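You operate a simulated robot arm through the tools that you are given. There is no shell and no other tool. Be economical: measure what you need, move in short steps, check, and stop when the job is done.

Carry out the task below with a simulated two-armed robot. There is one attempt and no reset: what you move stays moved.

TASK
Pick up the dice cup with one hand, pass it to the other hand and put it on the hall table top. Open the give-away drawer, put the red plant pot in the inside of the give-away drawer and shut the drawer again. Shut the wall-side wardrobe drawer. Fetch the card tube and stand it on the white saucer. Open the sofa arm lid. Any order will do. Set down upright: dice cup, red plant pot, card tube.

Only the result counts: the job must be done as asked and must still hold three seconds after the hand-in. Knocking over, shifting, dropping, spilling or breaking anything else fails it. A push-on lid holds only when it is set on centred and level and pressed home; a screw cap is set on level and turned clockwise until tight.

THE ROBOT
Two 7-joint arms with two-finger parallel grippers on one trunk, on a base that drives. Base frame: it is fixed to the floor where the robot stands at the start and does not move with it; the origin is under the middle of the robot, x ahead of it, y to its left, z up. Units: m, degrees, N and s.
The left shoulder is at the start at [0.07, 0.163, 1.245], the right one opposite. With the tool pointing down near the work surface each hand reaches from about 0.1 to 0.5 m from the robot's upright axis, wherever it stands, measured 20 degrees to its own side. Places, roughly: card tube (6x6x25 cm) [0.5, 3.2, 1.1]; dice cup (7x7x10 cm) [0.5, 0, 1.2]; give-away drawer [-1.3, 1.8, 0.6]; hall table top (17x37 cm) [-1.04, -1.38, 0.84]; inside of the give-away drawer [-1.3, 1.8, 0.6]; red plant pot [1, 0.25, 0.75]; sofa arm lid [-1.3, 2.2, 0.6]; wall-side wardrobe drawer [3.2, 1.7, 0.2]; white saucer (16x16x3 cm) [-2.6, 3.6, 0.3]. Payload 3.43 kg a hand.
The tool frame of a hand sits at the grasp point between the pads (the TCP): z along the fingers, y along the line on which they close. The tips reach 0.034 m beyond it. The gripper opens to 0.128 m. The fingers are 0.024 m wide and 0.012 m thick; the gripper's body (0.048 by 0.13 m) begins 0.096 m behind the TCP.
Orientation is that of the tool frame in the base frame, as a unit quaternion [x, y, z, w]. With the fingers straight down and closing along the base's y, the tool's x points along the base's -x, its y along +y and its z along -z.

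THE INTERFACE
- The arms move only by the tool step_arm. It takes "left_plan", "right_plan" or both (then of equal length, played together; a hand with none holds still); each is a list of rows, each a list of 7 numbers: the opening, from 0 (shut) to 1 (fully open), then the shift along the base's x, y, z in units of 30 mm (1.0 is 30 mm), then the turn, a rotation vector about the base's x, y, z in units of 5 degrees (1.0 is 5 degrees). In form: [[jaw, tx, ty, tz, rx, ry, rz], ...]. A call has 1 to 20 rows; each row shifts and turns the commanded pose from where the row before left it. A call with a number of a shift or a turn outside -1 to 1 is refused whole. Rows are played at 5 a second. More than 0.05 m and 8.6 degrees between two rows, or a gripper value outside its range, and nothing of the call is played. Where a pose cannot be reached the arm comes as near as it can. A force on the tool above 40 N (or 10 N above the force at the start of the call, whichever is more), or a blocked arm, ends the call early, and 0.2 s more pass. The fingers move at their own pace (about 0.153 m/s each) and stop on an object; they squeeze with about 34 N. The grip force told is the motor's: it shows also when the fingers shut on nothing. Time passes only in rows, and 0.2 s behind the last, so rows that do not move let the fingers close. It gives the time, the measured TCP pose, the force on the tool (base axes), the opening and the grip force at its end, in the units of the frame above (readings bear some noise), with the torque about the TCP (base axes, N m) and any sound that the robot's microphone picked up.
- Cameras (640 x 400 px; columns grow to the right, rows downward): "scene" is now at [0.1113, 0.04, 1.4717]; the picture's right is [0.43, -0.90, 0.00], its down [-0.53, -0.25, -0.81] and it looks along [0.73, 0.35, -0.59] (base axes); focal length 214 px, centre (320, 200). "left" rides on the left gripper at [0.076, 0.011, -0.16] in its tool frame; the picture's right is [-0.15, 0.99, 0.00], its down [-0.88, -0.13, -0.46] and it looks along [-0.45, -0.07, 0.89] (tool axes); focal length 234 px, centre (320, 200). "right" rides on the right gripper at [0.076, -0.011, -0.16] in its tool frame; the picture's right is [0.15, 0.99, 0.00], its down [-0.88, 0.13, -0.46] and it looks along [-0.45, 0.07, 0.89] (tool axes); focal length 234 px, centre (320, 200). There is no depth. A picture from a camera that has moved, and an enlarged one, comes with that camera's place and axes in the base frame and with its lens. The place of the scene camera against the robot may be out by one fixed shift of up to 0.025 m in any direction.
- snapshot(camera): a new picture of that camera. The clock stands still meanwhile.
- lift_body(by): slides the trunk up (or, below 0, down) by that many m; the arms and the scene camera ride with it, the base frame stays. It gives what a move gives, with no picture.
- roll_base(legs): drives the robot by 1 to 6 legs, each [ahead, left, turn to the left] in m, m and degrees, along the robot's own axes; the way and the turn of a leg run together, so that a leg with both is an arc; at most 1.5 m and 180 degrees a leg. The arms and the cameras ride along, it lands a little off, and it stops where it bumps. It gives what a move gives.
- head_to(pan, tilt): turns the head with the scene camera to pan (to the left, within 86 degrees either way) and tilt (down, from -29 to 69), counted from straight ahead of the robot. It gives what a move gives.
- enlarge(camera, box): a new picture of the part [left, top, right, bottom] of that camera's present view, enlarged. The clock stands still meanwhile.
- job_done(): hands the job in; it is judged then, once.

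Go step by step. Nothing tells you exact positions but the pictures and the camera data: compare them with the known pose of the tool, close in by small moves and look again before you grip or let go. The budget is 175 turns and 140 pictures, counting those below and the enlarged ones. Unless the task says otherwise, let go and move clear before handing in.

The tools are called after "Emit:" as a command line: name --argument value ..., lists and objects as JSON in quotes. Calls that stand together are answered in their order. step_arm: Moves the arms, as the interface text tells. Its arguments: {"type":"object","properties":{"left_plan":{"type":"array"},"right_plan":{"type":"array"}},"required":[]} The other tools are called the same way: lift_body (by) slides the trunk up or down; roll_base (legs) drives the base; head_to (pan, tilt) turns the head that bears the scene camera; snapshot (camera) takes a picture; enlarge (camera, box) takes an enlarged picture of a part of a camera's view; job_done () hands the job in.

At the start:

```text
t: 0.0
left_eef_pos: [0.3209, 0.1644, 1.3687]
left_ee_rot: [0.0, 1.0, 0.0, 0.0]
left_force: [0.0, -0.1, 0.4]
left_ft_torque: [-0.03, 0.02, 0.01]
left_gripper_width: 0.1282
left_grasp_force: 0.0
right_eef_pos: [0.2892, -0.1711, 0.337]
right_ee_rot: [-0.102, 0.947, 0.045, 0.302]
right_force: [-0.5, -0.3, 0.0]
right_ft_torque: [0.01, -0.03, -0.02]
right_gripper_width: 0.128
right_grasp_force: 0.0
trunk travel left (down, up): [-0.725, 0.215]
robot x, y, heading: [-0.0027, -0.0004, -0.1]
head pan, tilt: [25.7, 35.9]
```

scene: 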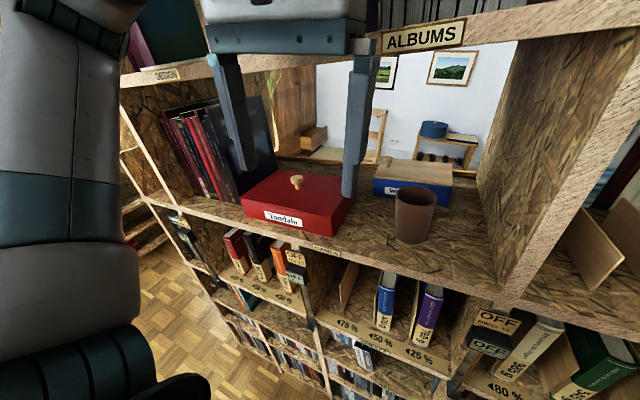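
right: 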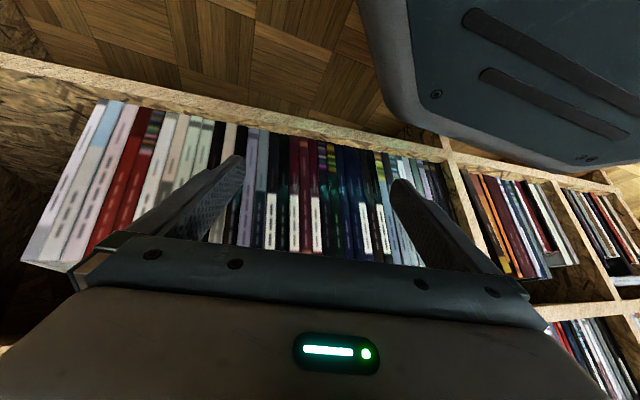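
left: 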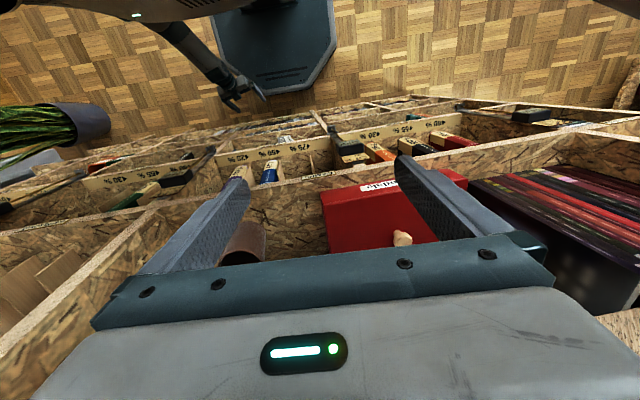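

I see the robot standing before a bookshelf with the dice cup in a compartment around [0.48, 0.01, 1.2]. First I look around.

Emit:
head_to --pan -10 --tilt 15

Emit:
snapshot --camera "scene"

Emit:
head_to --pan 80 --tilt 20

Emit:
snapshot --camera "scene"

Emit:
head_to --pan -80 --tilt 20

Emit:
snapshot --camera "scene"

```text
t: 1.0
left_eef_pos: [0.3221, 0.1653, 1.3684]
left_ee_rot: [0.0, 1.0, 0.0, 0.0]
left_force: [0.1, -0.6, -0.6]
left_ft_torque: [0.0, -0.02, 0.02]
left_gripper_width: 0.128
left_grasp_force: 0.1
right_eef_pos: [0.2886, -0.1705, 0.3376]
right_ee_rot: [-0.102, 0.947, 0.046, 0.302]
right_force: [-0.7, -0.1, 0.0]
right_ft_torque: [-0.01, -0.02, 0.02]
right_gripper_width: 0.1282
right_grasp_force: 0.2
trunk travel left (down, up): [-0.725, 0.215]
robot x, y, heading: [0.0002, 0.0002, -0.2]
head pan, tilt: [-10.0, 15.0]
```

```text
136 pictures are left
camera scene: at [0.1244, -0.0142, 1.505], right [-0.17, -0.98, 0.0], down [-0.26, 0.04, -0.97], along [0.95, -0.17, -0.26], focal length 214 px, centre (320, 200)
```

scene: 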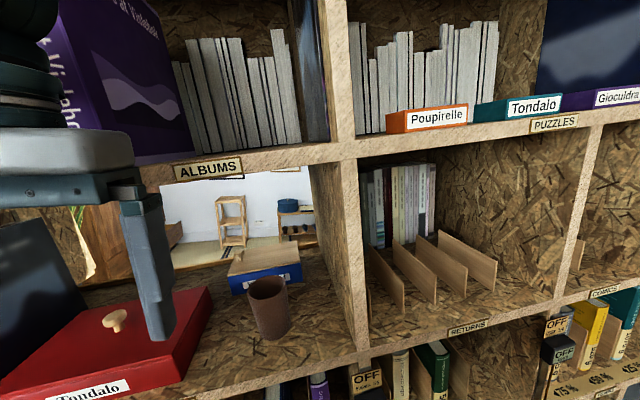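

```text
t: 2.7
left_eef_pos: [0.3207, 0.1655, 1.3692]
left_ee_rot: [-0.001, 1.0, 0.001, 0.0]
left_force: [-0.2, -0.6, -0.1]
left_ft_torque: [0.02, 0.01, -0.03]
left_gripper_width: 0.128
left_grasp_force: 0.0
right_eef_pos: [0.2908, -0.1714, 0.338]
right_ee_rot: [-0.102, 0.947, 0.046, 0.301]
right_force: [-0.1, -0.7, 0.3]
right_ft_torque: [0.03, -0.03, -0.01]
right_gripper_width: 0.1282
right_grasp_force: 0.1
trunk travel left (down, up): [-0.725, 0.215]
robot x, y, heading: [-0.0034, 0.0025, -0.1]
head pan, tilt: [80.0, 20.0]
```

```text
135 pictures are left
camera scene: at [0.0486, 0.0937, 1.4969], right [0.98, -0.17, 0.0], down [-0.06, -0.34, -0.94], along [0.16, 0.93, -0.34], focal length 214 px, centre (320, 200)
```

scene: 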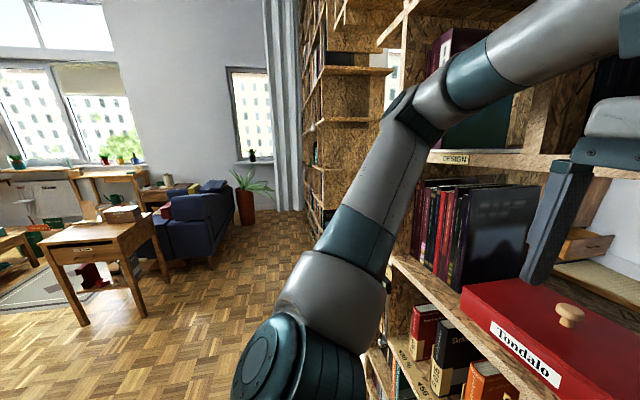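

```text
t: 5.1
left_eef_pos: [0.3198, 0.1647, 1.3694]
left_ee_rot: [-0.001, 1.0, 0.0, 0.0]
left_force: [0.0, -0.2, -0.1]
left_ft_torque: [-0.01, -0.05, 0.0]
left_gripper_width: 0.1278
left_grasp_force: 0.0
right_eef_pos: [0.2897, -0.1718, 0.3379]
right_ee_rot: [-0.102, 0.947, 0.046, 0.301]
right_force: [0.2, 0.0, 0.4]
right_ft_torque: [0.0, 0.0, -0.02]
right_gripper_width: 0.1281
right_grasp_force: 0.0
trunk travel left (down, up): [-0.725, 0.215]
robot x, y, heading: [0.0006, -0.0003, -0.3]
head pan, tilt: [-80.0, 20.0]
```

```text
134 pictures are left
camera scene: at [0.0486, -0.0897, 1.4969], right [-0.98, -0.17, 0.0], down [-0.06, 0.34, -0.94], along [0.16, -0.93, -0.34], focal length 214 px, centre (320, 200)
```

scene: 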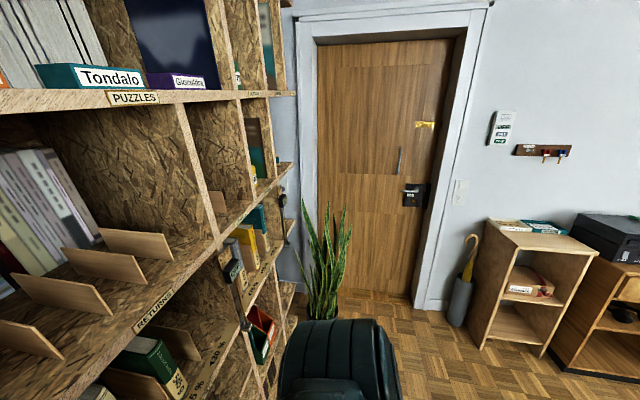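

The cup is about [0.45, 0.015], on a shelf at z≈1.17 under a board at ≈1.46, so I will grip it horizontally from the front. I back off and turn the left hand to point forward.

Emit:
roll_base --legs '[[-0.3, 0, 0]]'

Emit:
step_arm --left_plan '[[0.8, 0.45, -0.2, -0.2, 0, -1, 0], [0.8, 0.45, -0.2, -0.2, 0, -1, 0], [0.8, 0.45, -0.2, -0.2, 0, -1, 0], [0.8, 0.45, -0.2, -0.2, 0, -1, 0], [0.8, 0.45, -0.2, -0.2, 0, -1, 0], [0.8, 0.45, -0.2, -0.2, 0, -1, 0], [0.8, 0.45, -0.2, -0.2, 0, -1, 0], [0.8, 0.45, -0.2, -0.2, 0, -1, 0], [0.8, 0.45, -0.2, -0.2, 0, -1, 0], [0.8, 0.45, -0.2, -0.2, 0, -1, 0], [0.8, 0.45, -0.2, -0.2, 0, -1, 0], [0.8, 0.45, -0.2, -0.2, 0, -1, 0], [0.8, 0.45, -0.2, -0.2, 0, -1, 0], [0.8, 0.45, -0.2, -0.2, 0, -1, 0], [0.8, 0.45, -0.2, -0.2, 0, -1, 0], [0.8, 0.45, -0.2, -0.2, 0, -1, 0], [0.8, 0.45, -0.2, -0.2, 0, -1, 0], [0.8, 0.45, -0.2, -0.2, 0, -1, 0]]'

Emit:
head_to --pan -15 --tilt 20

Emit:
snapshot --camera "scene"

Emit:
snapshot --camera "left"

```text
t: 7.2
left_eef_pos: [0.0229, 0.1648, 1.3689]
left_ee_rot: [0.0, 1.0, 0.0, 0.0]
left_force: [0.2, 0.1, 0.2]
left_ft_torque: [-0.06, 0.02, 0.0]
left_gripper_width: 0.1279
left_grasp_force: 0.0
right_eef_pos: [-0.0082, -0.1737, 0.3377]
right_ee_rot: [-0.1, 0.947, 0.045, 0.301]
right_force: [-0.1, 0.2, -0.5]
right_ft_torque: [0.0, -0.03, 0.0]
right_gripper_width: 0.1283
right_grasp_force: 0.1
trunk travel left (down, up): [-0.725, 0.215]
robot x, y, heading: [-0.3004, 0.0005, -0.1]
head pan, tilt: [-80.0, 20.0]
```

```text
t: 11.0
left_eef_pos: [0.279, 0.0479, 1.2699]
left_ee_rot: [0.001, 0.707, 0.001, 0.707]
left_force: [1.0, 0.3, 0.1]
left_ft_torque: [-0.02, -0.01, 0.0]
left_gripper_width: 0.1022
left_grasp_force: 0.0
left hand out of reach, approached as far as the arm can: row 12, 13, 14
right_eef_pos: [-0.0075, -0.1716, 0.3385]
right_ee_rot: [-0.099, 0.947, 0.045, 0.302]
right_force: [-0.2, -0.6, 0.2]
right_ft_torque: [-0.03, 0.01, -0.01]
right_gripper_width: 0.1279
right_grasp_force: 0.2
trunk travel left (down, up): [-0.725, 0.215]
robot x, y, heading: [-0.2972, -0.0016, -0.2]
head pan, tilt: [-80.0, 20.0]
```

```text
t: 12.3
left_eef_pos: [0.2786, 0.0475, 1.2699]
left_ee_rot: [0.0, 0.707, 0.001, 0.707]
left_force: [-1.1, -0.7, 0.7]
left_ft_torque: [0.0, 0.0, 0.0]
left_gripper_width: 0.1023
left_grasp_force: 0.0
right_eef_pos: [-0.0086, -0.1713, 0.3376]
right_ee_rot: [-0.1, 0.947, 0.044, 0.302]
right_force: [0.6, -0.4, -0.2]
right_ft_torque: [0.03, 0.03, 0.03]
right_gripper_width: 0.128
right_grasp_force: 0.0
trunk travel left (down, up): [-0.725, 0.215]
robot x, y, heading: [-0.2974, 0.0023, -0.1]
head pan, tilt: [-15.0, 20.0]
```

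```text
133 pictures are left
camera scene: at [-0.1754, -0.0223, 1.4968], right [-0.26, -0.96, 0.0], down [-0.33, 0.09, -0.94], along [0.91, -0.25, -0.34], focal length 214 px, centre (320, 200)
```

scene: 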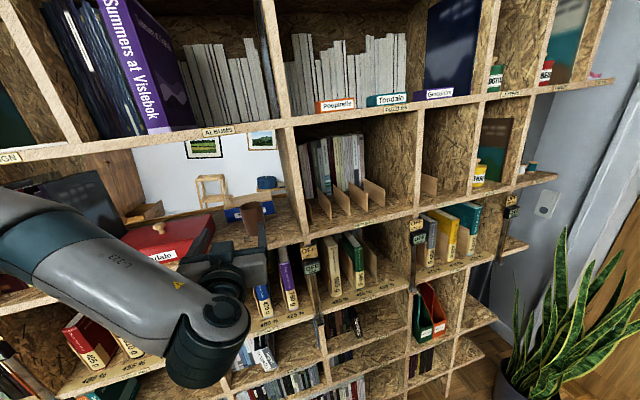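

```text
132 pictures are left
camera left: at [0.119, 0.059, 1.1943], right [0.0, 0.99, 0.15], down [-0.45, -0.13, 0.88], along [0.89, -0.07, 0.45], focal length 234 px, centre (320, 200)
```

left: 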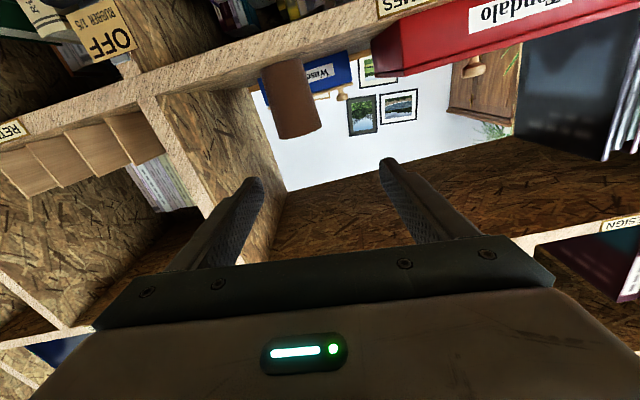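

The cup shows in the hand's camera (upside down). I raise the hand a bit for a second sight line.

Emit:
enlarge --camera "left" --box '[220, 20, 380, 160]'

Emit:
step_arm --left_plan '[[0.8, 0, -1, 1, 0, 0, 0], [0.8, 0, 0, 1, 0, 0, 0], [0.8, 0, 0, 0, 0, 0, 0]]'

Emit:
enlarge --camera "left" --box '[220, 0, 380, 140]'

Emit:
enlarge --camera "scene" --box '[160, 130, 320, 270]'

```text
2.86 times, centred on (300, 90) of left
camera zoom: at [0.119, 0.059, 1.1943], right [0.0, 0.99, 0.15], down [-0.45, -0.13, 0.88], along [0.89, -0.07, 0.45], focal length 669 px, centre (377, 514)
```

zoom: 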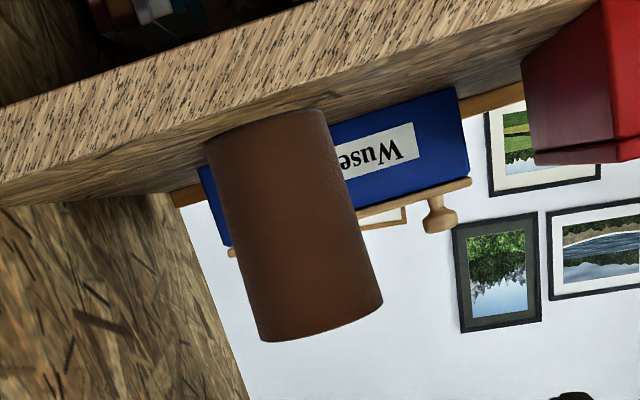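

```text
t: 13.1
left_eef_pos: [0.2774, 0.0188, 1.3297]
left_ee_rot: [0.001, 0.707, 0.0, 0.707]
left_force: [-0.3, -0.2, 0.0]
left_ft_torque: [0.0, -0.01, 0.02]
left_gripper_width: 0.1022
left_grasp_force: 0.0
right_eef_pos: [-0.0084, -0.1727, 0.3368]
right_ee_rot: [-0.099, 0.947, 0.044, 0.303]
right_force: [0.9, -0.1, -1.0]
right_ft_torque: [-0.04, -0.02, 0.01]
right_gripper_width: 0.1279
right_grasp_force: 0.1
trunk travel left (down, up): [-0.725, 0.215]
robot x, y, heading: [-0.3009, -0.0011, -0.1]
head pan, tilt: [-15.0, 20.0]
```

```text
2.86 times, centred on (300, 70) of left
camera zoom: at [0.1179, 0.0292, 1.2544], right [0.0, 0.99, 0.15], down [-0.45, -0.13, 0.88], along [0.89, -0.07, 0.45], focal length 669 px, centre (377, 571)
```

zoom: 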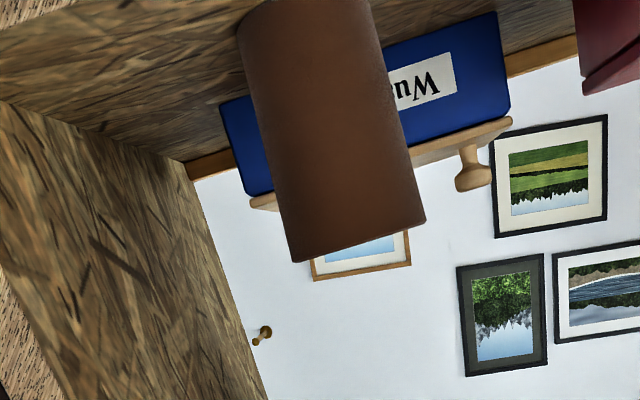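

```text
2.86 times, centred on (240, 200) of scene
camera zoom: at [-0.1751, -0.0228, 1.4968], right [-0.26, -0.97, 0.0], down [-0.33, 0.09, -0.94], along [0.91, -0.25, -0.34], focal length 613 px, centre (549, 200)
```

zoom: 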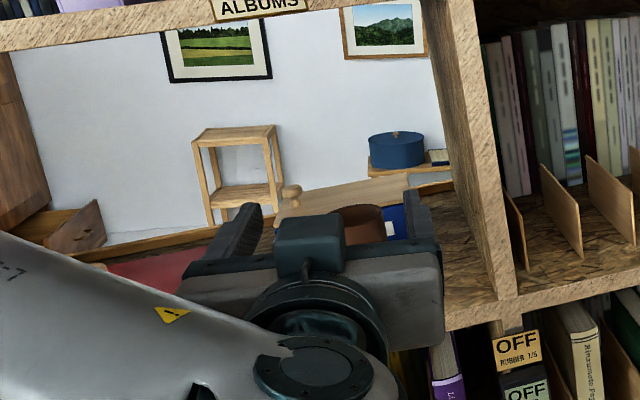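

Triangulated, the cup stands at about [0.475, 0.02], base ≈1.16, rim ≈1.258. I lower to z≈1.207 and move in.

Emit:
step_arm --left_plan '[[0.8, 0, 0, -1, 0, 0, 0], [0.8, 0, 0, -1, 0, 0, 0], [0.8, 0, 0, -1, 0, 0, 0], [0.8, 0, 0.04, -1, 0, 0, 0], [0.8, 0.8, 0, 0, 0, 0, 0], [0.8, 0.8, 0, 0, 0, 0, 0], [0.8, 0.8, 0, 0, 0, 0, 0], [0.8, 0.8, 0, 0, 0, 0, 0], [0.8, 0, 0, 0, 0, 0, 0]]'

Emit:
snapshot --camera "left"

Emit:
snapshot --camera "scene"

```text
t: 15.1
left_eef_pos: [0.374, 0.0202, 1.2099]
left_ee_rot: [0.001, 0.707, 0.002, 0.707]
left_force: [-0.2, -0.2, -0.4]
left_ft_torque: [0.02, 0.01, 0.05]
left_gripper_width: 0.1025
left_grasp_force: 0.0
right_eef_pos: [-0.0074, -0.1707, 0.3388]
right_ee_rot: [-0.1, 0.947, 0.044, 0.302]
right_force: [-0.2, 0.0, 0.0]
right_ft_torque: [-0.02, 0.01, -0.02]
right_gripper_width: 0.1281
right_grasp_force: 0.0
trunk travel left (down, up): [-0.725, 0.215]
robot x, y, heading: [-0.2963, 0.0023, -0.1]
head pan, tilt: [-15.0, 20.0]
```

```text
128 pictures are left
camera left: at [0.2135, 0.0305, 1.1345], right [0.0, 0.99, 0.15], down [-0.46, -0.13, 0.88], along [0.89, -0.07, 0.45], focal length 234 px, centre (320, 200)
```

left: 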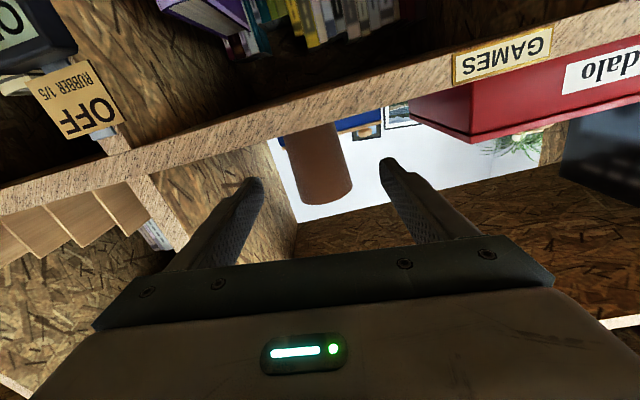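

```text
127 pictures are left
camera scene: at [-0.1763, -0.0232, 1.4969], right [-0.26, -0.97, 0.0], down [-0.33, 0.09, -0.94], along [0.91, -0.25, -0.34], focal length 214 px, centre (320, 200)
```

scene: 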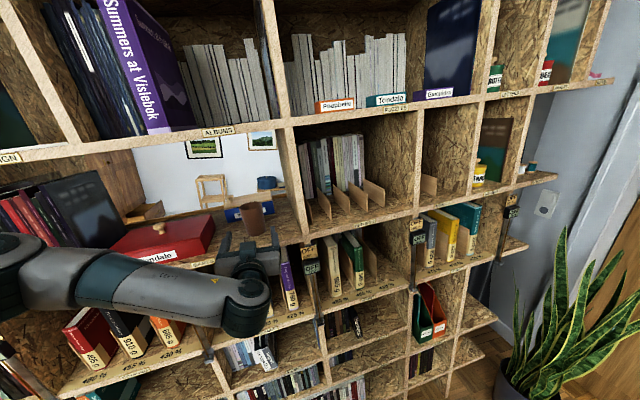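

Aligned; I go in the remaining 9.5 cm and close.

Emit:
step_arm --left_plan '[[0.8, 0.8, 0, 0, 0, 0, 0], [0.8, 0.8, 0, 0, 0, 0, 0], [0.8, 0.8, 0, 0, 0, 0, 0], [0.8, 0.7, 0, 0, 0, 0, 0], [0.8, 0, 0, 0, 0, 0, 0], [0, 0, 0, 0, 0, 0, 0], [0, 0, 0, 0, 0, 0, 0], [0, 0, 0, 0, 0, 0, 0], [0, 0, 0, 0, 0, 0, 0]]'

Emit:
snapshot --camera "left"

```text
t: 17.1
left_eef_pos: [0.4664, 0.0215, 1.2083]
left_ee_rot: [0.003, 0.707, 0.0, 0.707]
left_force: [0.5, -1.0, 1.1]
left_ft_torque: [0.0, 0.02, 0.02]
left_gripper_width: 0.0622
left_grasp_force: 33.7
right_eef_pos: [-0.0077, -0.1712, 0.3383]
right_ee_rot: [-0.1, 0.947, 0.045, 0.302]
right_force: [-0.4, 0.1, 0.6]
right_ft_torque: [0.01, 0.02, 0.01]
right_gripper_width: 0.1279
right_grasp_force: 0.1
trunk travel left (down, up): [-0.725, 0.215]
robot x, y, heading: [-0.2971, 0.0009, -0.2]
head pan, tilt: [-15.0, 20.0]
```

```text
126 pictures are left
camera left: at [0.307, 0.031, 1.1329], right [0.0, 0.99, 0.15], down [-0.46, -0.13, 0.88], along [0.89, -0.07, 0.45], focal length 234 px, centre (320, 200)
```

left: 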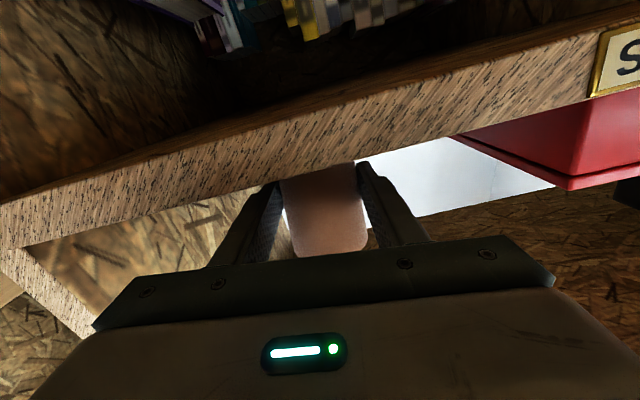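

Gripped. I lift 3 cm, draw it out, and back off from the shelf.

Emit:
step_arm --left_plan '[[0, 0, 0, 0.5, 0, 0, 0], [0, 0, 0, 0.5, 0, 0, 0], [0, -0.7, 0, 0, 0, 0, 0], [0, -0.7, 0, 0, 0, 0, 0], [0, -0.7, 0, 0, 0, 0, 0], [0, -0.7, 0, 0, 0, 0, 0], [0, -0.7, 0, 0, 0, 0, 0], [0, -0.7, 0, 0, 0, 0, 0], [0, -0.7, 0, 0, 0, 0, 0], [0, 0, 0, 0, 0, 0, 0]]'

Emit:
roll_base --legs '[[-0.4, 0, 0]]'

Emit:
head_to --pan 80 --tilt 15

Emit:
snapshot --camera "scene"

Emit:
head_to --pan -75 --tilt 30

Emit:
snapshot --camera "scene"

```text
t: 19.3
left_eef_pos: [0.321, 0.021, 1.2395]
left_ee_rot: [0.001, 0.707, 0.0, 0.707]
left_force: [-0.6, 0.3, -0.2]
left_ft_torque: [0.0, 0.0, 0.02]
left_gripper_width: 0.0622
left_grasp_force: 33.9
right_eef_pos: [-0.0089, -0.1709, 0.3379]
right_ee_rot: [-0.1, 0.947, 0.044, 0.301]
right_force: [-0.7, 0.5, 0.4]
right_ft_torque: [0.03, 0.0, -0.03]
right_gripper_width: 0.1281
right_grasp_force: 0.1
trunk travel left (down, up): [-0.725, 0.215]
robot x, y, heading: [-0.2948, -0.0002, -0.1]
head pan, tilt: [-15.0, 20.0]
```

```text
t: 21.8
left_eef_pos: [-0.0751, 0.018, 1.2392]
left_ee_rot: [0.004, 0.707, -0.004, 0.707]
left_force: [-0.8, -0.4, -0.5]
left_ft_torque: [-0.01, 0.0, -0.01]
left_gripper_width: 0.0622
left_grasp_force: 34.5
right_eef_pos: [-0.4038, -0.1716, 0.3382]
right_ee_rot: [-0.096, 0.947, 0.043, 0.303]
right_force: [-0.5, -0.8, 0.9]
right_ft_torque: [0.0, 0.0, 0.01]
right_gripper_width: 0.1279
right_grasp_force: 0.1
trunk travel left (down, up): [-0.725, 0.215]
robot x, y, heading: [-0.6929, 0.0018, -0.8]
head pan, tilt: [-15.0, 20.0]
```

```text
t: 23.5
left_eef_pos: [-0.0743, 0.0174, 1.2397]
left_ee_rot: [0.005, 0.707, -0.003, 0.707]
left_force: [0.2, 0.0, -0.5]
left_ft_torque: [-0.05, 0.03, 0.03]
left_gripper_width: 0.0621
left_grasp_force: 34.1
right_eef_pos: [-0.4047, -0.17, 0.3371]
right_ee_rot: [-0.096, 0.948, 0.043, 0.302]
right_force: [-0.3, 0.3, 0.0]
right_ft_torque: [-0.01, 0.0, -0.02]
right_gripper_width: 0.128
right_grasp_force: 0.1
trunk travel left (down, up): [-0.725, 0.215]
robot x, y, heading: [-0.6927, 0.0033, -0.7]
head pan, tilt: [80.0, 15.0]
```

```text
125 pictures are left
camera scene: at [-0.6427, 0.0965, 1.505], right [0.98, -0.19, 0.0], down [-0.05, -0.25, -0.97], along [0.18, 0.95, -0.26], focal length 214 px, centre (320, 200)
```

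scene: 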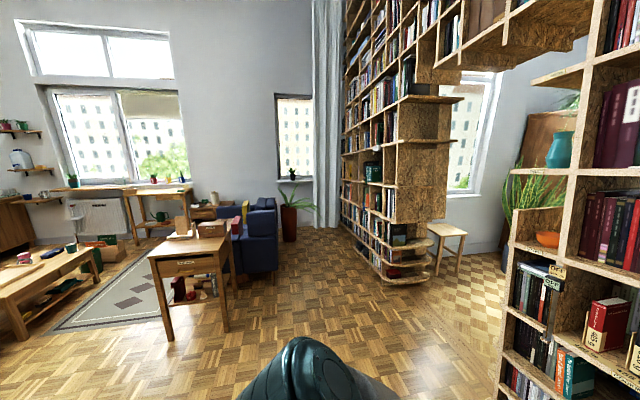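

```text
t: 25.9
left_eef_pos: [-0.075, 0.0187, 1.2392]
left_ee_rot: [0.004, 0.707, -0.001, 0.707]
left_force: [-0.4, -0.1, -1.3]
left_ft_torque: [0.0, 0.0, -0.03]
left_gripper_width: 0.0623
left_grasp_force: 34.2
right_eef_pos: [-0.4045, -0.1711, 0.3378]
right_ee_rot: [-0.096, 0.948, 0.044, 0.302]
right_force: [0.9, -1.0, -0.7]
right_ft_torque: [-0.02, -0.02, 0.02]
right_gripper_width: 0.1278
right_grasp_force: 0.0
trunk travel left (down, up): [-0.725, 0.215]
robot x, y, heading: [-0.6918, 0.003, -0.6]
head pan, tilt: [-75.0, 30.0]
```

```text
124 pictures are left
camera scene: at [-0.6377, -0.0829, 1.4808], right [-0.97, -0.25, 0.0], down [-0.12, 0.48, -0.87], along [0.21, -0.84, -0.5], focal length 214 px, centre (320, 200)
```

scene: 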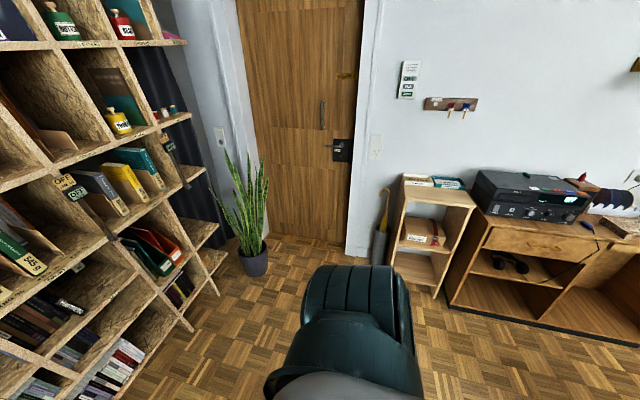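

The hall table is the small cabinet at about [-1.1, -1.45]. Now I bring the right hand up, pointing down, and lower the cup for the hand-over.

Emit:
step_arm --right_plan '[[1, 0, -0.3, 1, 0, 0, 0], [1, 0, -0.3, 1, 0, 0, 0], [1, 0, -0.3, 1, 0, 0, 0], [1, 0, -0.3, 1, 0, 0, 0], [1, 0, -0.3, 1, 0, 0, 0], [1, 0, -0.3, 1, 0, 0, 0], [1, 0, -0.3, 1, 0, 0, 0], [1, 0, -0.3, 1, 0, 0, 0], [1, 0, 0, 1, -0.13, 0.88, -0.29], [1, 0, 0, 1, -0.13, 0.88, -0.29], [1, 0, 0, 1, -0.13, 0.88, -0.29], [1, 0, 0, 1, -0.13, 0.88, -0.29], [1, 0, 0, 1, -0.13, 0.88, -0.29], [1, 0, 0, 1, -0.13, 0.88, -0.29], [1, 0, 0, 1, -0.13, 0.88, -0.29], [1, 0, 0, 1, -0.13, 0.88, -0.29], [1, 0, 0, 1, 0, 0, 0], [1, 0, 0, 1, 0, 0, 0], [1, 0, 0, 1, 0, 0, 0], [1, 0, 0, 1, 0, 0, 0]]' --left_plan '[[0, 0, 0, 0, 0, 0, 0], [0, 0, 0, 0, 0, 0, 0], [0, -0.5, 0, -0.7, 0, 0, 0], [0, -0.5, 0, -0.7, 0, 0, 0], [0, -0.5, 0, -0.7, 0, 0, 0], [0, -0.5, 0, -0.7, 0, 0, 0], [0, -0.5, 0, -0.7, 0, 0, 0], [0, -0.5, 0, -0.7, 0, 0, 0], [0, -0.5, 0, -0.7, 0, 0, 0], [0, -0.5, 0, -0.7, 0, 0, 0], [0, 0, 0, -0.7, 0, 0, 0], [0, 0, 0, -0.7, 0, 0, 0], [0, 0, 0, 0, 0, 0, 0], [0, 0, 0, 0, 0, 0, 0], [0, 0, 0, 0, 0, 0, 0], [0, 0, 0, 0, 0, 0, 0], [0, 0, 0, 0, 0, 0, 0], [0, 0, 0, 0, 0, 0, 0], [0, 0, 0, 0, 0, 0, 0], [0, 0, 0, 0, 0, 0, 0]]'

Emit:
step_arm --right_plan '[[1, 0, 0, 1, 0, 0, 1], [1, 0, 0, 1, 0, 0, 1], [1, 0, 0, 1, 0, 0, 1], [1, 0, 0, 1, 0, 0, 1], [1, 0, 0, 1, 0, 0, 1], [1, 0, 0, 1, 0, 0, 1], [1, 0, 0, 1, 0, 0, 1], [1, 0, 0, 1, 0, 0, 1], [1, 0, 0, 0, 0, 0, 1], [1, 0, 0, 0, 0, 0, 1], [1, 0, 0, 0, 0, 0, 1], [1, 0, 0, 0, 0, 0, 1], [1, 0, 0, 0, 0, 0, 1], [1, 0, 0, 0, 0, 0, 1], [1, 0, 0, 0, 0, 0, 1], [1, 0, 0, 0, 0, 0, 1], [1, 0, 0, 0, 0, 0, 1], [1, 0, 0, 0, 0, 0, 1]]'

Emit:
head_to --pan 0 --tilt 40

Emit:
snapshot --camera "scene"

Emit:
snapshot --camera "right"

```text
t: 30.1
left_eef_pos: [-0.1943, 0.0291, 1.0185]
left_ee_rot: [0.036, 0.703, 0.019, 0.71]
left_force: [-0.2, 0.0, 0.2]
left_ft_torque: [0.01, 0.0, 0.0]
left_gripper_width: 0.062
left_grasp_force: 34.4
right_eef_pos: [-0.3363, -0.2441, 0.8923]
right_ee_rot: [0.004, 1.0, -0.003, -0.001]
right_force: [0.0, 0.4, 0.2]
right_ft_torque: [0.03, -0.02, -0.01]
right_gripper_width: 0.1279
right_grasp_force: 0.1
right hand out of reach, approached as far as the arm can: row 15, 16, 17, 18, 19, 20
trunk travel left (down, up): [-0.725, 0.215]
robot x, y, heading: [-0.6938, 0.0024, -0.6]
head pan, tilt: [-75.0, 30.0]
```

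```text
t: 33.9
left_eef_pos: [-0.1975, 0.0265, 1.0134]
left_ee_rot: [0.038, 0.706, 0.018, 0.707]
left_force: [0.0, -0.3, 0.3]
left_ft_torque: [0.0, -0.02, 0.03]
left_gripper_width: 0.0619
left_grasp_force: 34.0
right_eef_pos: [-0.315, -0.2458, 1.1286]
right_ee_rot: [-0.706, 0.709, -0.002, 0.002]
right_force: [0.0, 0.7, -0.9]
right_ft_torque: [0.0, -0.01, 0.0]
right_gripper_width: 0.1281
right_grasp_force: 0.2
right hand out of reach, approached as far as the arm can: row 1, 2, 3
trunk travel left (down, up): [-0.725, 0.215]
robot x, y, heading: [-0.6924, 0.001, -0.7]
head pan, tilt: [-75.0, 30.0]
```

```text
t: 35.4
left_eef_pos: [-0.1978, 0.0261, 1.013]
left_ee_rot: [0.037, 0.707, 0.018, 0.706]
left_force: [-0.4, -0.7, -0.5]
left_ft_torque: [0.0, -0.01, 0.02]
left_gripper_width: 0.0623
left_grasp_force: 33.8
right_eef_pos: [-0.3145, -0.2458, 1.1287]
right_ee_rot: [-0.705, 0.709, -0.002, 0.002]
right_force: [-0.3, -0.1, -0.6]
right_ft_torque: [0.04, 0.01, 0.01]
right_gripper_width: 0.128
right_grasp_force: 0.0
trunk travel left (down, up): [-0.725, 0.215]
robot x, y, heading: [-0.6915, 0.0085, -0.8]
head pan, tilt: [0.0, 40.0]
```

```text
123 pictures are left
camera scene: at [-0.5751, 0.0035, 1.4654], right [-0.01, -1.0, 0.0], down [-0.64, 0.01, -0.77], along [0.77, -0.01, -0.64], focal length 214 px, centre (320, 200)
```

scene: 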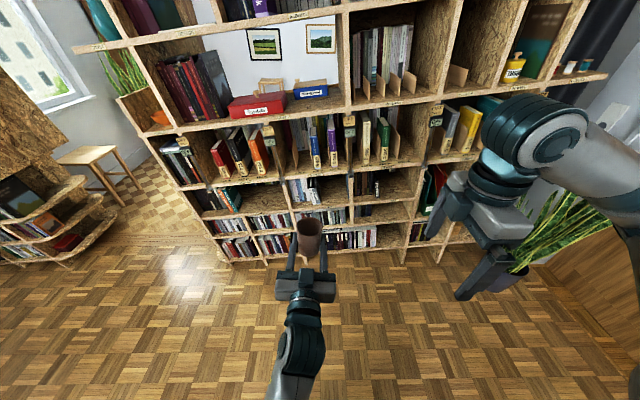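

```text
122 pictures are left
camera right: at [-0.3052, -0.3215, 1.2882], right [-0.99, -0.14, 0.0], down [-0.13, 0.88, 0.46], along [-0.06, 0.45, -0.89], focal length 234 px, centre (320, 200)
```

right: 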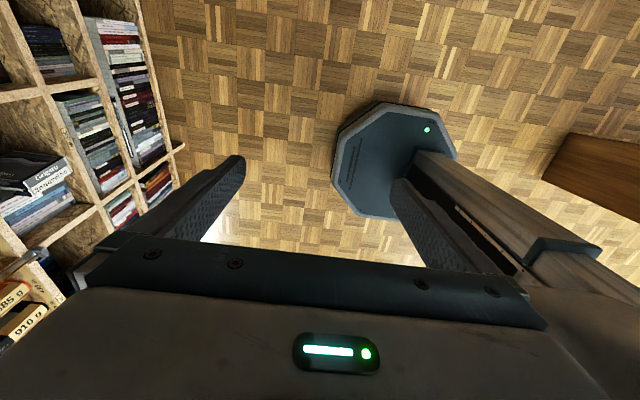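

The cup is level, at about [-0.19, 0.03], rim ≈1.06. I bring the cup nearer and to the right, and the right hand over it.

Emit:
step_arm --right_plan '[[1, 0, 0, 0.7, 0, 0, 0], [1, 0, 0, 0.7, 0, 0, 0], [1, 0.5, 0, 0, 0, 0, 0], [1, 0.5, 0, 0, 0, 0, 0], [1, 0.5, 0, 0, 0, 0, 0], [1, 0.5, 0, 0, 0, 0, 0], [1, 0, 0, 0, 0, 0, 0]]' --left_plan '[[0, -0.3, -0.5, 0, 0, 0, 0], [0, -0.3, -0.5, 0, 0, 0, 0], [0, -0.3, -0.5, 0, 0, 0, 0], [0, -0.3, -0.5, 0, 0, 0, 0], [0, -0.3, -0.5, 0, 0, 0, 0], [0, -0.3, -0.5, 0, 0, 0, 0], [0, 0, 0, 0, 0, 0, 0]]'

Emit:
snapshot --camera "scene"

Emit:
snapshot --camera "right"

```text
t: 35.9
left_eef_pos: [-0.2082, 0.016, 1.0063]
left_ee_rot: [0.077, 0.69, 0.041, 0.718]
left_force: [0.8, -0.8, 0.2]
left_ft_torque: [0.02, 0.08, 0.03]
left_gripper_width: 0.0621
left_grasp_force: 34.5
right_eef_pos: [-0.3147, -0.2447, 1.1617]
right_ee_rot: [-0.705, 0.709, -0.002, 0.002]
right_force: [-0.8, -0.7, 0.5]
right_ft_torque: [0.06, -0.09, 0.02]
right_gripper_width: 0.128
right_grasp_force: 0.1
trunk travel left (down, up): [-0.725, 0.215]
robot x, y, heading: [-0.6924, 0.0018, -0.6]
head pan, tilt: [0.0, 40.0]
stopped in row 2 (left hand): the arm was blocked; the commanded pose is now the measured one
```

```text
121 pictures are left
camera scene: at [-0.5732, 0.005, 1.4658], right [-0.01, -1.0, 0.0], down [-0.64, 0.01, -0.76], along [0.76, -0.01, -0.64], focal length 214 px, centre (320, 200)
```

scene: 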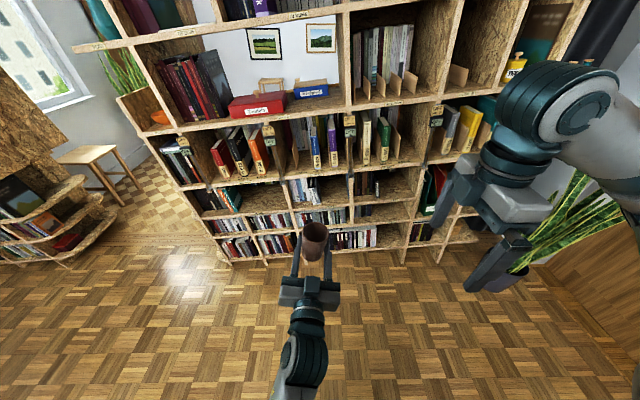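

```text
120 pictures are left
camera right: at [-0.3046, -0.3208, 1.3209], right [-0.99, -0.14, 0.0], down [-0.13, 0.88, 0.45], along [-0.06, 0.45, -0.89], focal length 234 px, centre (320, 200)
```

right: 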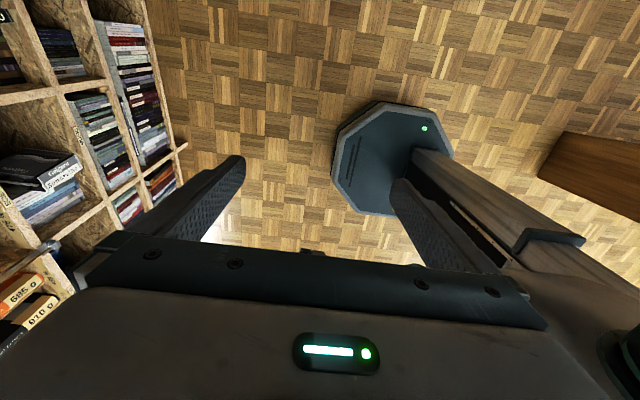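

The left arm runs into its limit with that wrist pose. I correct the tilt, yaw the left hand 45° inward, and match the right hand's yaw.

Emit:
step_arm --left_plan '[[0, 0.5, 0.3, 0.3, -0.95, 0.23, 0.28], [0, 0.5, 0.3, 0.3, -0.95, 0.23, 0.28], [0, 0.3, 0, 0.2, 0, 0, -1], [0, 0.3, 0, 0.2, 0, 0, -1], [0, 0.3, 0, 0.2, 0, 0, -1], [0, 0, 0, 0.2, 0, 0, -1], [0, 0, 0, 0, 0, 0, -1], [0, 0, 0, 0, 0, 0, -1], [0, 0, 0, 0, 0, 0, -1], [0, 0, 0, 0, 0, 0, -1], [0, 0, 0, 0, 0, 0, -1], [0, 0, 0, 0, 0, 0, 0]]' --right_plan '[[1, 0, 0, 0, 0, 0, 0], [1, 0, 0, 0.3, 0, 0, 0], [1, 0, 0, 0.3, 0, 0, -1], [1, 0, 0, 0.3, 0, 0, -1], [1, 0, 0, 0.3, 0, 0, -1], [1, 0, 0, 0, 0, 0, -1], [1, 0, 0, 0, 0, 0, -1], [1, 0, 0, 0, 0, 0, -1], [1, 0, 0, 0, 0, 0, -1], [1, 0, 0, 0, 0, 0, -1], [1, 0, 0, 0, 0, 0, -1], [1, 0, 0, 0, 0, 0, 0]]'

Emit:
snapshot --camera "scene"

```text
t: 38.5
left_eef_pos: [-0.1532, 0.0326, 1.0472]
left_ee_rot: [0.272, 0.655, -0.271, 0.651]
left_force: [-0.8, -1.0, 0.8]
left_ft_torque: [0.02, 0.0, 0.01]
left_gripper_width: 0.0623
left_grasp_force: 34.0
right_eef_pos: [-0.3161, -0.2463, 1.1956]
right_ee_rot: [-0.378, 0.926, -0.001, 0.002]
right_force: [0.8, -1.1, 0.1]
right_ft_torque: [-0.03, 0.02, -0.03]
right_gripper_width: 0.1281
right_grasp_force: 0.0
trunk travel left (down, up): [-0.725, 0.215]
robot x, y, heading: [-0.6936, 0.0033, -0.8]
head pan, tilt: [0.0, 40.0]
```

```text
119 pictures are left
camera scene: at [-0.5759, 0.0026, 1.4655], right [-0.01, -1.0, 0.0], down [-0.64, 0.01, -0.77], along [0.77, -0.01, -0.64], focal length 214 px, centre (320, 200)
```

scene: 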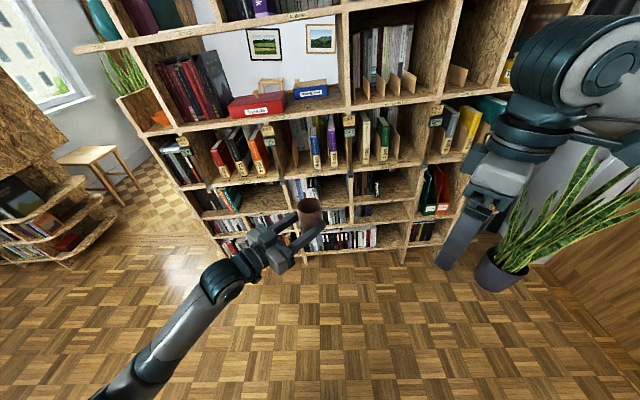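

Level again. Now I bring the cup toward the middle-right.

Emit:
step_arm --left_plan '[[0, -0.4, -0.5, 0, 0, 0, 0], [0, -0.4, -0.5, 0, 0, 0, 0], [0, -0.4, -0.5, 0, 0, 0, 0], [0, -0.4, -0.5, 0, 0, 0, 0], [0, -0.4, -0.5, 0, 0, 0, 0], [0, -0.4, -0.5, 0, 0, 0, 0], [0, 0, 0, 0, 0, 0, 0]]' --right_plan '[[1, 0.5, 0.3, 0, 0, 0, 0], [1, 0.5, 0.3, 0, 0, 0, 0], [1, 0.3, 0.3, 0, 0, 0, 0], [1, 0, 0, 0, 0, 0, 0], [1, 0, 0, 0, 0, 0, 0], [1, 0, 0, 0, 0, 0, 0], [1, 0, 0, 0, 0, 0, 0]]'

Emit:
snapshot --camera "right"

Emit:
snapshot --camera "scene"

```text
t: 40.1
left_eef_pos: [-0.2259, -0.0576, 1.0478]
left_ee_rot: [0.271, 0.655, -0.271, 0.651]
left_force: [0.4, -0.7, 0.5]
left_ft_torque: [0.05, 0.01, -0.02]
left_gripper_width: 0.062
left_grasp_force: 34.3
right_eef_pos: [-0.2761, -0.2194, 1.1967]
right_ee_rot: [-0.38, 0.925, -0.002, 0.001]
right_force: [1.0, 0.3, 0.3]
right_ft_torque: [-0.01, 0.0, -0.03]
right_gripper_width: 0.1277
right_grasp_force: 0.1
trunk travel left (down, up): [-0.725, 0.215]
robot x, y, heading: [-0.6921, -0.001, -0.5]
head pan, tilt: [0.0, 40.0]
```

```text
118 pictures are left
camera right: at [-0.3245, -0.28, 1.3567], right [-0.8, 0.6, -0.01], down [0.53, 0.71, 0.45], along [0.28, 0.36, -0.89], focal length 234 px, centre (320, 200)
```

right: 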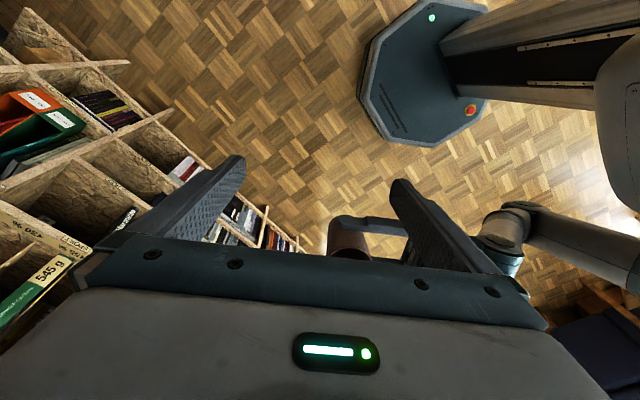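

```text
117 pictures are left
camera scene: at [-0.5753, 0.0037, 1.4654], right [-0.01, -1.0, 0.0], down [-0.64, 0.01, -0.77], along [0.77, -0.01, -0.64], focal length 214 px, centre (320, 200)
```

scene: 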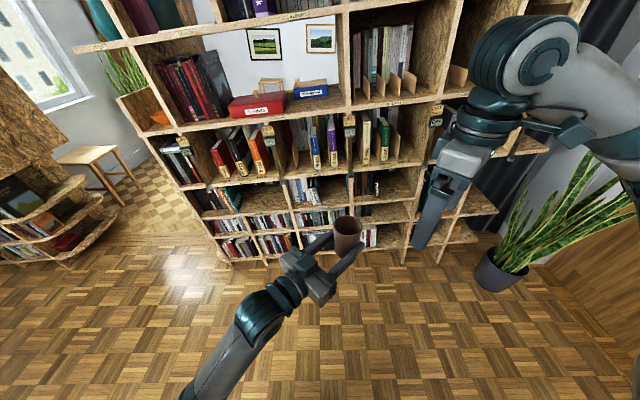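

The cup centre is at about [-0.218, -0.066], rim ≈1.098; the right tips clear it. I move the right hand above it.

Emit:
step_arm --right_plan '[[1, 0.4, 0.9, 0, 0, 0, 0], [1, 0.4, 0.9, 0, 0, 0, 0], [1, 0.4, 0.9, 0, 0, 0, 0], [1, 0.4, 0.9, 0, 0, 0, 0], [1, 0.33, 0.9, 0, 0, 0, 0], [1, 0, 0.62, 0, 0, 0, 0], [1, 0, 0, 0, 0, 0, 0]]'

Emit:
snapshot --camera "right"

Emit:
snapshot --camera "scene"

```text
t: 41.7
left_eef_pos: [-0.2255, -0.0578, 1.0481]
left_ee_rot: [0.272, 0.655, -0.271, 0.651]
left_force: [-0.5, 0.2, -0.4]
left_ft_torque: [0.0, -0.02, 0.01]
left_gripper_width: 0.0622
left_grasp_force: 34.1
right_eef_pos: [-0.2186, -0.0659, 1.1953]
right_ee_rot: [-0.379, 0.925, -0.002, 0.001]
right_force: [0.8, 0.4, -1.0]
right_ft_torque: [0.01, 0.03, 0.01]
right_gripper_width: 0.128
right_grasp_force: 0.1
trunk travel left (down, up): [-0.725, 0.215]
robot x, y, heading: [-0.6941, 0.0005, -0.8]
head pan, tilt: [0.0, 40.0]
```

```text
116 pictures are left
camera right: at [-0.2656, -0.1279, 1.3548], right [-0.8, 0.6, -0.01], down [0.53, 0.71, 0.46], along [0.28, 0.36, -0.89], focal length 234 px, centre (320, 200)
```

right: 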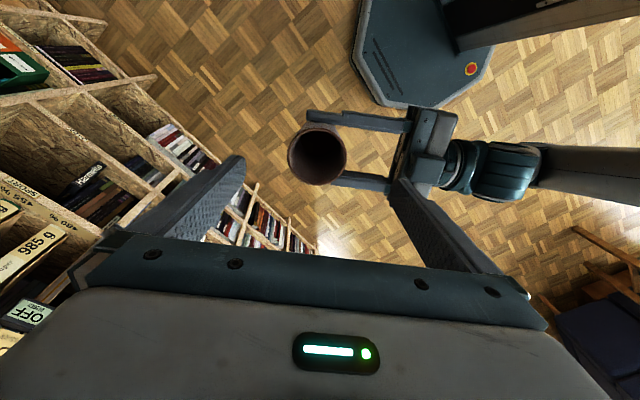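

```text
115 pictures are left
camera scene: at [-0.5756, 0.0028, 1.4654], right [-0.01, -1.0, 0.0], down [-0.64, 0.01, -0.77], along [0.77, -0.01, -0.64], focal length 214 px, centre (320, 200)
```

scene: 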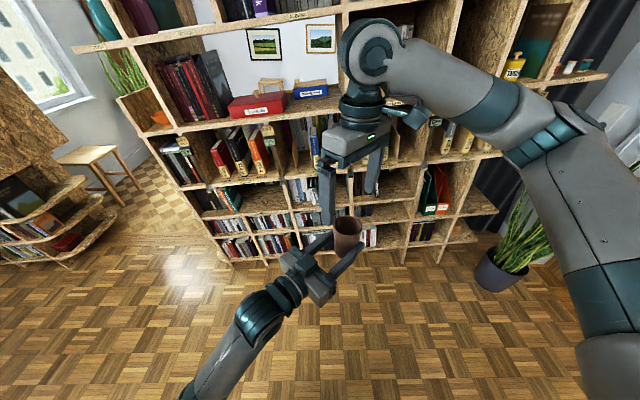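

Aligned. I descend and close the right hand around the rim, then open the left.

Emit:
step_arm --right_plan '[[0.9, 0, -0.1, -0.8, 0, 0, 0], [0.9, 0, 0, -0.8, 0, 0, 0], [0.9, 0, 0, -0.8, 0, 0, 0], [0.9, 0, 0, -0.8, 0, 0, 0], [0.9, 0, 0, -0.7, 0, 0, 0], [0.9, 0, 0, 0, 0, 0, 0]]'

Emit:
snapshot --camera "right"

Emit:
snapshot --camera "scene"

```text
t: 43.1
left_eef_pos: [-0.2248, -0.0576, 1.0481]
left_ee_rot: [0.27, 0.655, -0.27, 0.652]
left_force: [0.3, 0.0, 0.0]
left_ft_torque: [0.04, 0.0, 0.03]
left_gripper_width: 0.062
left_grasp_force: 34.0
right_eef_pos: [-0.2195, -0.0684, 1.0798]
right_ee_rot: [-0.38, 0.925, -0.003, 0.001]
right_force: [0.4, 0.0, 0.5]
right_ft_torque: [0.05, -0.01, -0.02]
right_gripper_width: 0.115
right_grasp_force: 0.0
trunk travel left (down, up): [-0.725, 0.215]
robot x, y, heading: [-0.6956, 0.0043, -0.8]
head pan, tilt: [0.0, 40.0]
```

```text
114 pictures are left
camera right: at [-0.2664, -0.1292, 1.2396], right [-0.8, 0.6, -0.01], down [0.53, 0.71, 0.46], along [0.28, 0.36, -0.89], focal length 234 px, centre (320, 200)
```

right: 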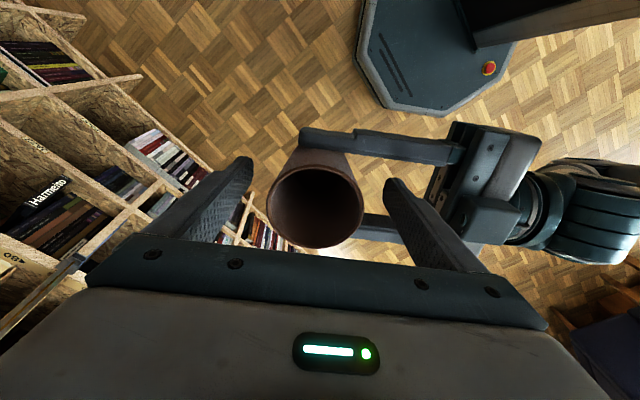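

```text
113 pictures are left
camera scene: at [-0.5758, 0.0035, 1.4655], right [-0.01, -1.0, 0.0], down [-0.64, 0.01, -0.77], along [0.77, -0.01, -0.64], focal length 214 px, centre (320, 200)
```

scene: 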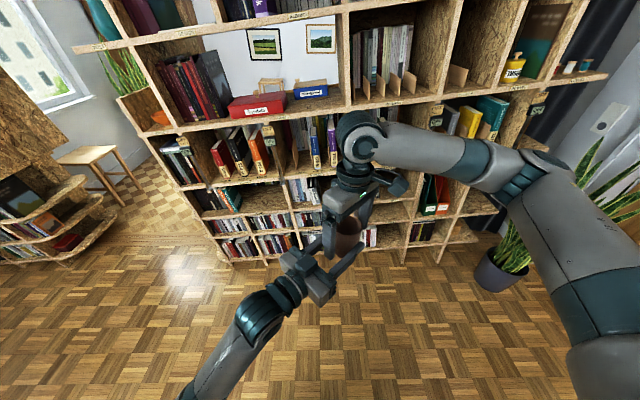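

Emit:
step_arm --right_plan '[[0, 0, 0, 0, 0, 0, 0], [0, 0, 0, 0, 0, 0, 0], [0, 0, 0, 0, 0, 0, 0], [0, 0, 0, 0, 0, 0, 0]]'

Emit:
step_arm --left_plan '[[0.6, 0, 0, 0, 0, 0, 0], [0.8, 0, 0, 0, 0, 0, 0], [0.8, 0, 0, 0, 0, 0, 0], [0.8, -0.5, 0.5, 0, 0, 0, 0], [0.8, -0.5, 0.5, 0, 0, 0, 0], [0.8, -0.5, 0.5, 0, 0, 0, 0], [0.8, -0.5, 0.6, 0, 0, 0, 0], [0.8, 0, 1, 0, 0, 0, 0], [0.8, 0, 1, 0, 0, 0, 0], [0.8, 0, 1, 0, 0, 0, 0]]'

Emit:
snapshot --camera "right"

Emit:
snapshot --camera "scene"

```text
t: 44.1
left_eef_pos: [-0.2257, -0.0578, 1.0475]
left_ee_rot: [0.272, 0.655, -0.271, 0.651]
left_force: [-19.0, 21.1, -2.9]
left_ft_torque: [-0.54, -0.43, 0.05]
left_gripper_width: 0.0624
left_grasp_force: 34.1
right_eef_pos: [-0.2186, -0.0682, 1.0801]
right_ee_rot: [-0.379, 0.926, -0.003, 0.001]
right_force: [18.4, -19.7, 3.0]
right_ft_torque: [-0.1, -0.16, -0.12]
right_gripper_width: 0.0636
right_grasp_force: 33.9
trunk travel left (down, up): [-0.725, 0.215]
robot x, y, heading: [-0.6928, 0.0066, -0.7]
head pan, tilt: [0.0, 40.0]
```

```text
t: 46.3
left_eef_pos: [-0.2502, 0.0833, 1.0094]
left_ee_rot: [0.271, 0.653, -0.272, 0.652]
left_force: [-0.6, -0.5, -0.5]
left_ft_torque: [0.02, -0.02, -0.01]
left_gripper_width: 0.1027
left_grasp_force: 0.1
left hand out of reach, approached as far as the arm can: row 5, 6, 7, 8, 10
right_eef_pos: [-0.2195, -0.0677, 1.0799]
right_ee_rot: [-0.379, 0.925, -0.003, 0.001]
right_force: [-0.1, 0.7, -0.5]
right_ft_torque: [0.01, 0.01, 0.02]
right_gripper_width: 0.0635
right_grasp_force: 33.6
trunk travel left (down, up): [-0.725, 0.215]
robot x, y, heading: [-0.6923, 0.0019, -0.8]
head pan, tilt: [0.0, 40.0]
```

```text
112 pictures are left
camera right: at [-0.2665, -0.1283, 1.2399], right [-0.8, 0.6, -0.01], down [0.53, 0.71, 0.45], along [0.28, 0.36, -0.89], focal length 234 px, centre (320, 200)
```

right: 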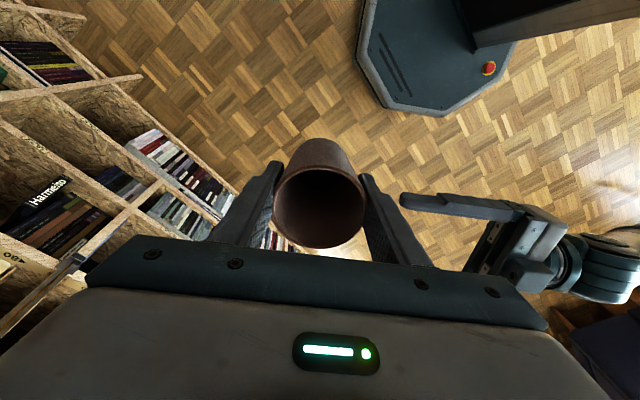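

```text
111 pictures are left
camera scene: at [-0.5758, 0.0045, 1.4654], right [-0.01, -1.0, 0.0], down [-0.64, 0.01, -0.77], along [0.77, -0.01, -0.64], focal length 214 px, centre (320, 200)
```

scene: 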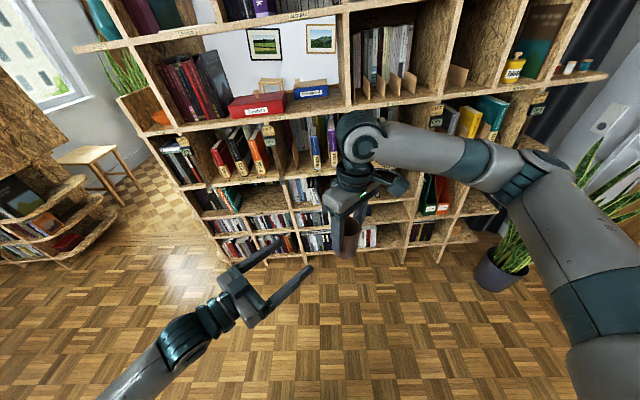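

The right hand holds the cup alone. I drive toward the hall table.

Emit:
roll_base --legs '[[0, 0, -90], [0.55, -0.2, 0]]'

Emit:
head_to --pan -20 --tilt 45

Emit:
snapshot --camera "scene"

```text
t: 53.5
left_eef_pos: [-0.8283, -1.0015, 1.0079]
left_ee_rot: [0.655, 0.268, -0.654, 0.266]
left_force: [-0.3, 0.2, 0.5]
left_ft_torque: [-0.01, 0.03, -0.02]
left_gripper_width: 0.1025
left_grasp_force: 0.1
right_eef_pos: [-0.9793, -1.029, 1.0804]
right_ee_rot: [0.389, 0.921, -0.002, 0.0]
right_force: [-0.7, 0.8, 0.5]
right_ft_torque: [0.0, 0.04, -0.02]
right_gripper_width: 0.0634
right_grasp_force: 33.3
trunk travel left (down, up): [-0.725, 0.215]
robot x, y, heading: [-0.9046, -0.5568, -91.2]
head pan, tilt: [0.0, 40.0]
```

```text
t: 54.4
left_eef_pos: [-0.829, -1.0005, 1.0087]
left_ee_rot: [0.656, 0.268, -0.654, 0.266]
left_force: [0.2, -1.2, 0.1]
left_ft_torque: [0.01, -0.02, 0.0]
left_gripper_width: 0.1024
left_grasp_force: 0.1
right_eef_pos: [-0.9779, -1.0301, 1.0796]
right_ee_rot: [0.389, 0.921, -0.003, -0.001]
right_force: [-0.5, -0.2, -0.7]
right_ft_torque: [0.0, 0.01, 0.03]
right_gripper_width: 0.0635
right_grasp_force: 33.8
trunk travel left (down, up): [-0.725, 0.215]
robot x, y, heading: [-0.9067, -0.552, -91.2]
head pan, tilt: [-20.0, 45.0]
```

```text
110 pictures are left
camera scene: at [-0.9519, -0.6802, 1.4582], right [-0.93, 0.36, 0.0], down [0.25, 0.66, -0.71], along [-0.25, -0.66, -0.71], focal length 214 px, centre (320, 200)
```

scene: 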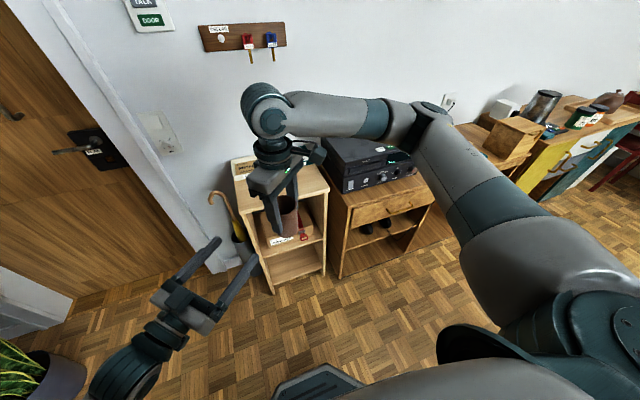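

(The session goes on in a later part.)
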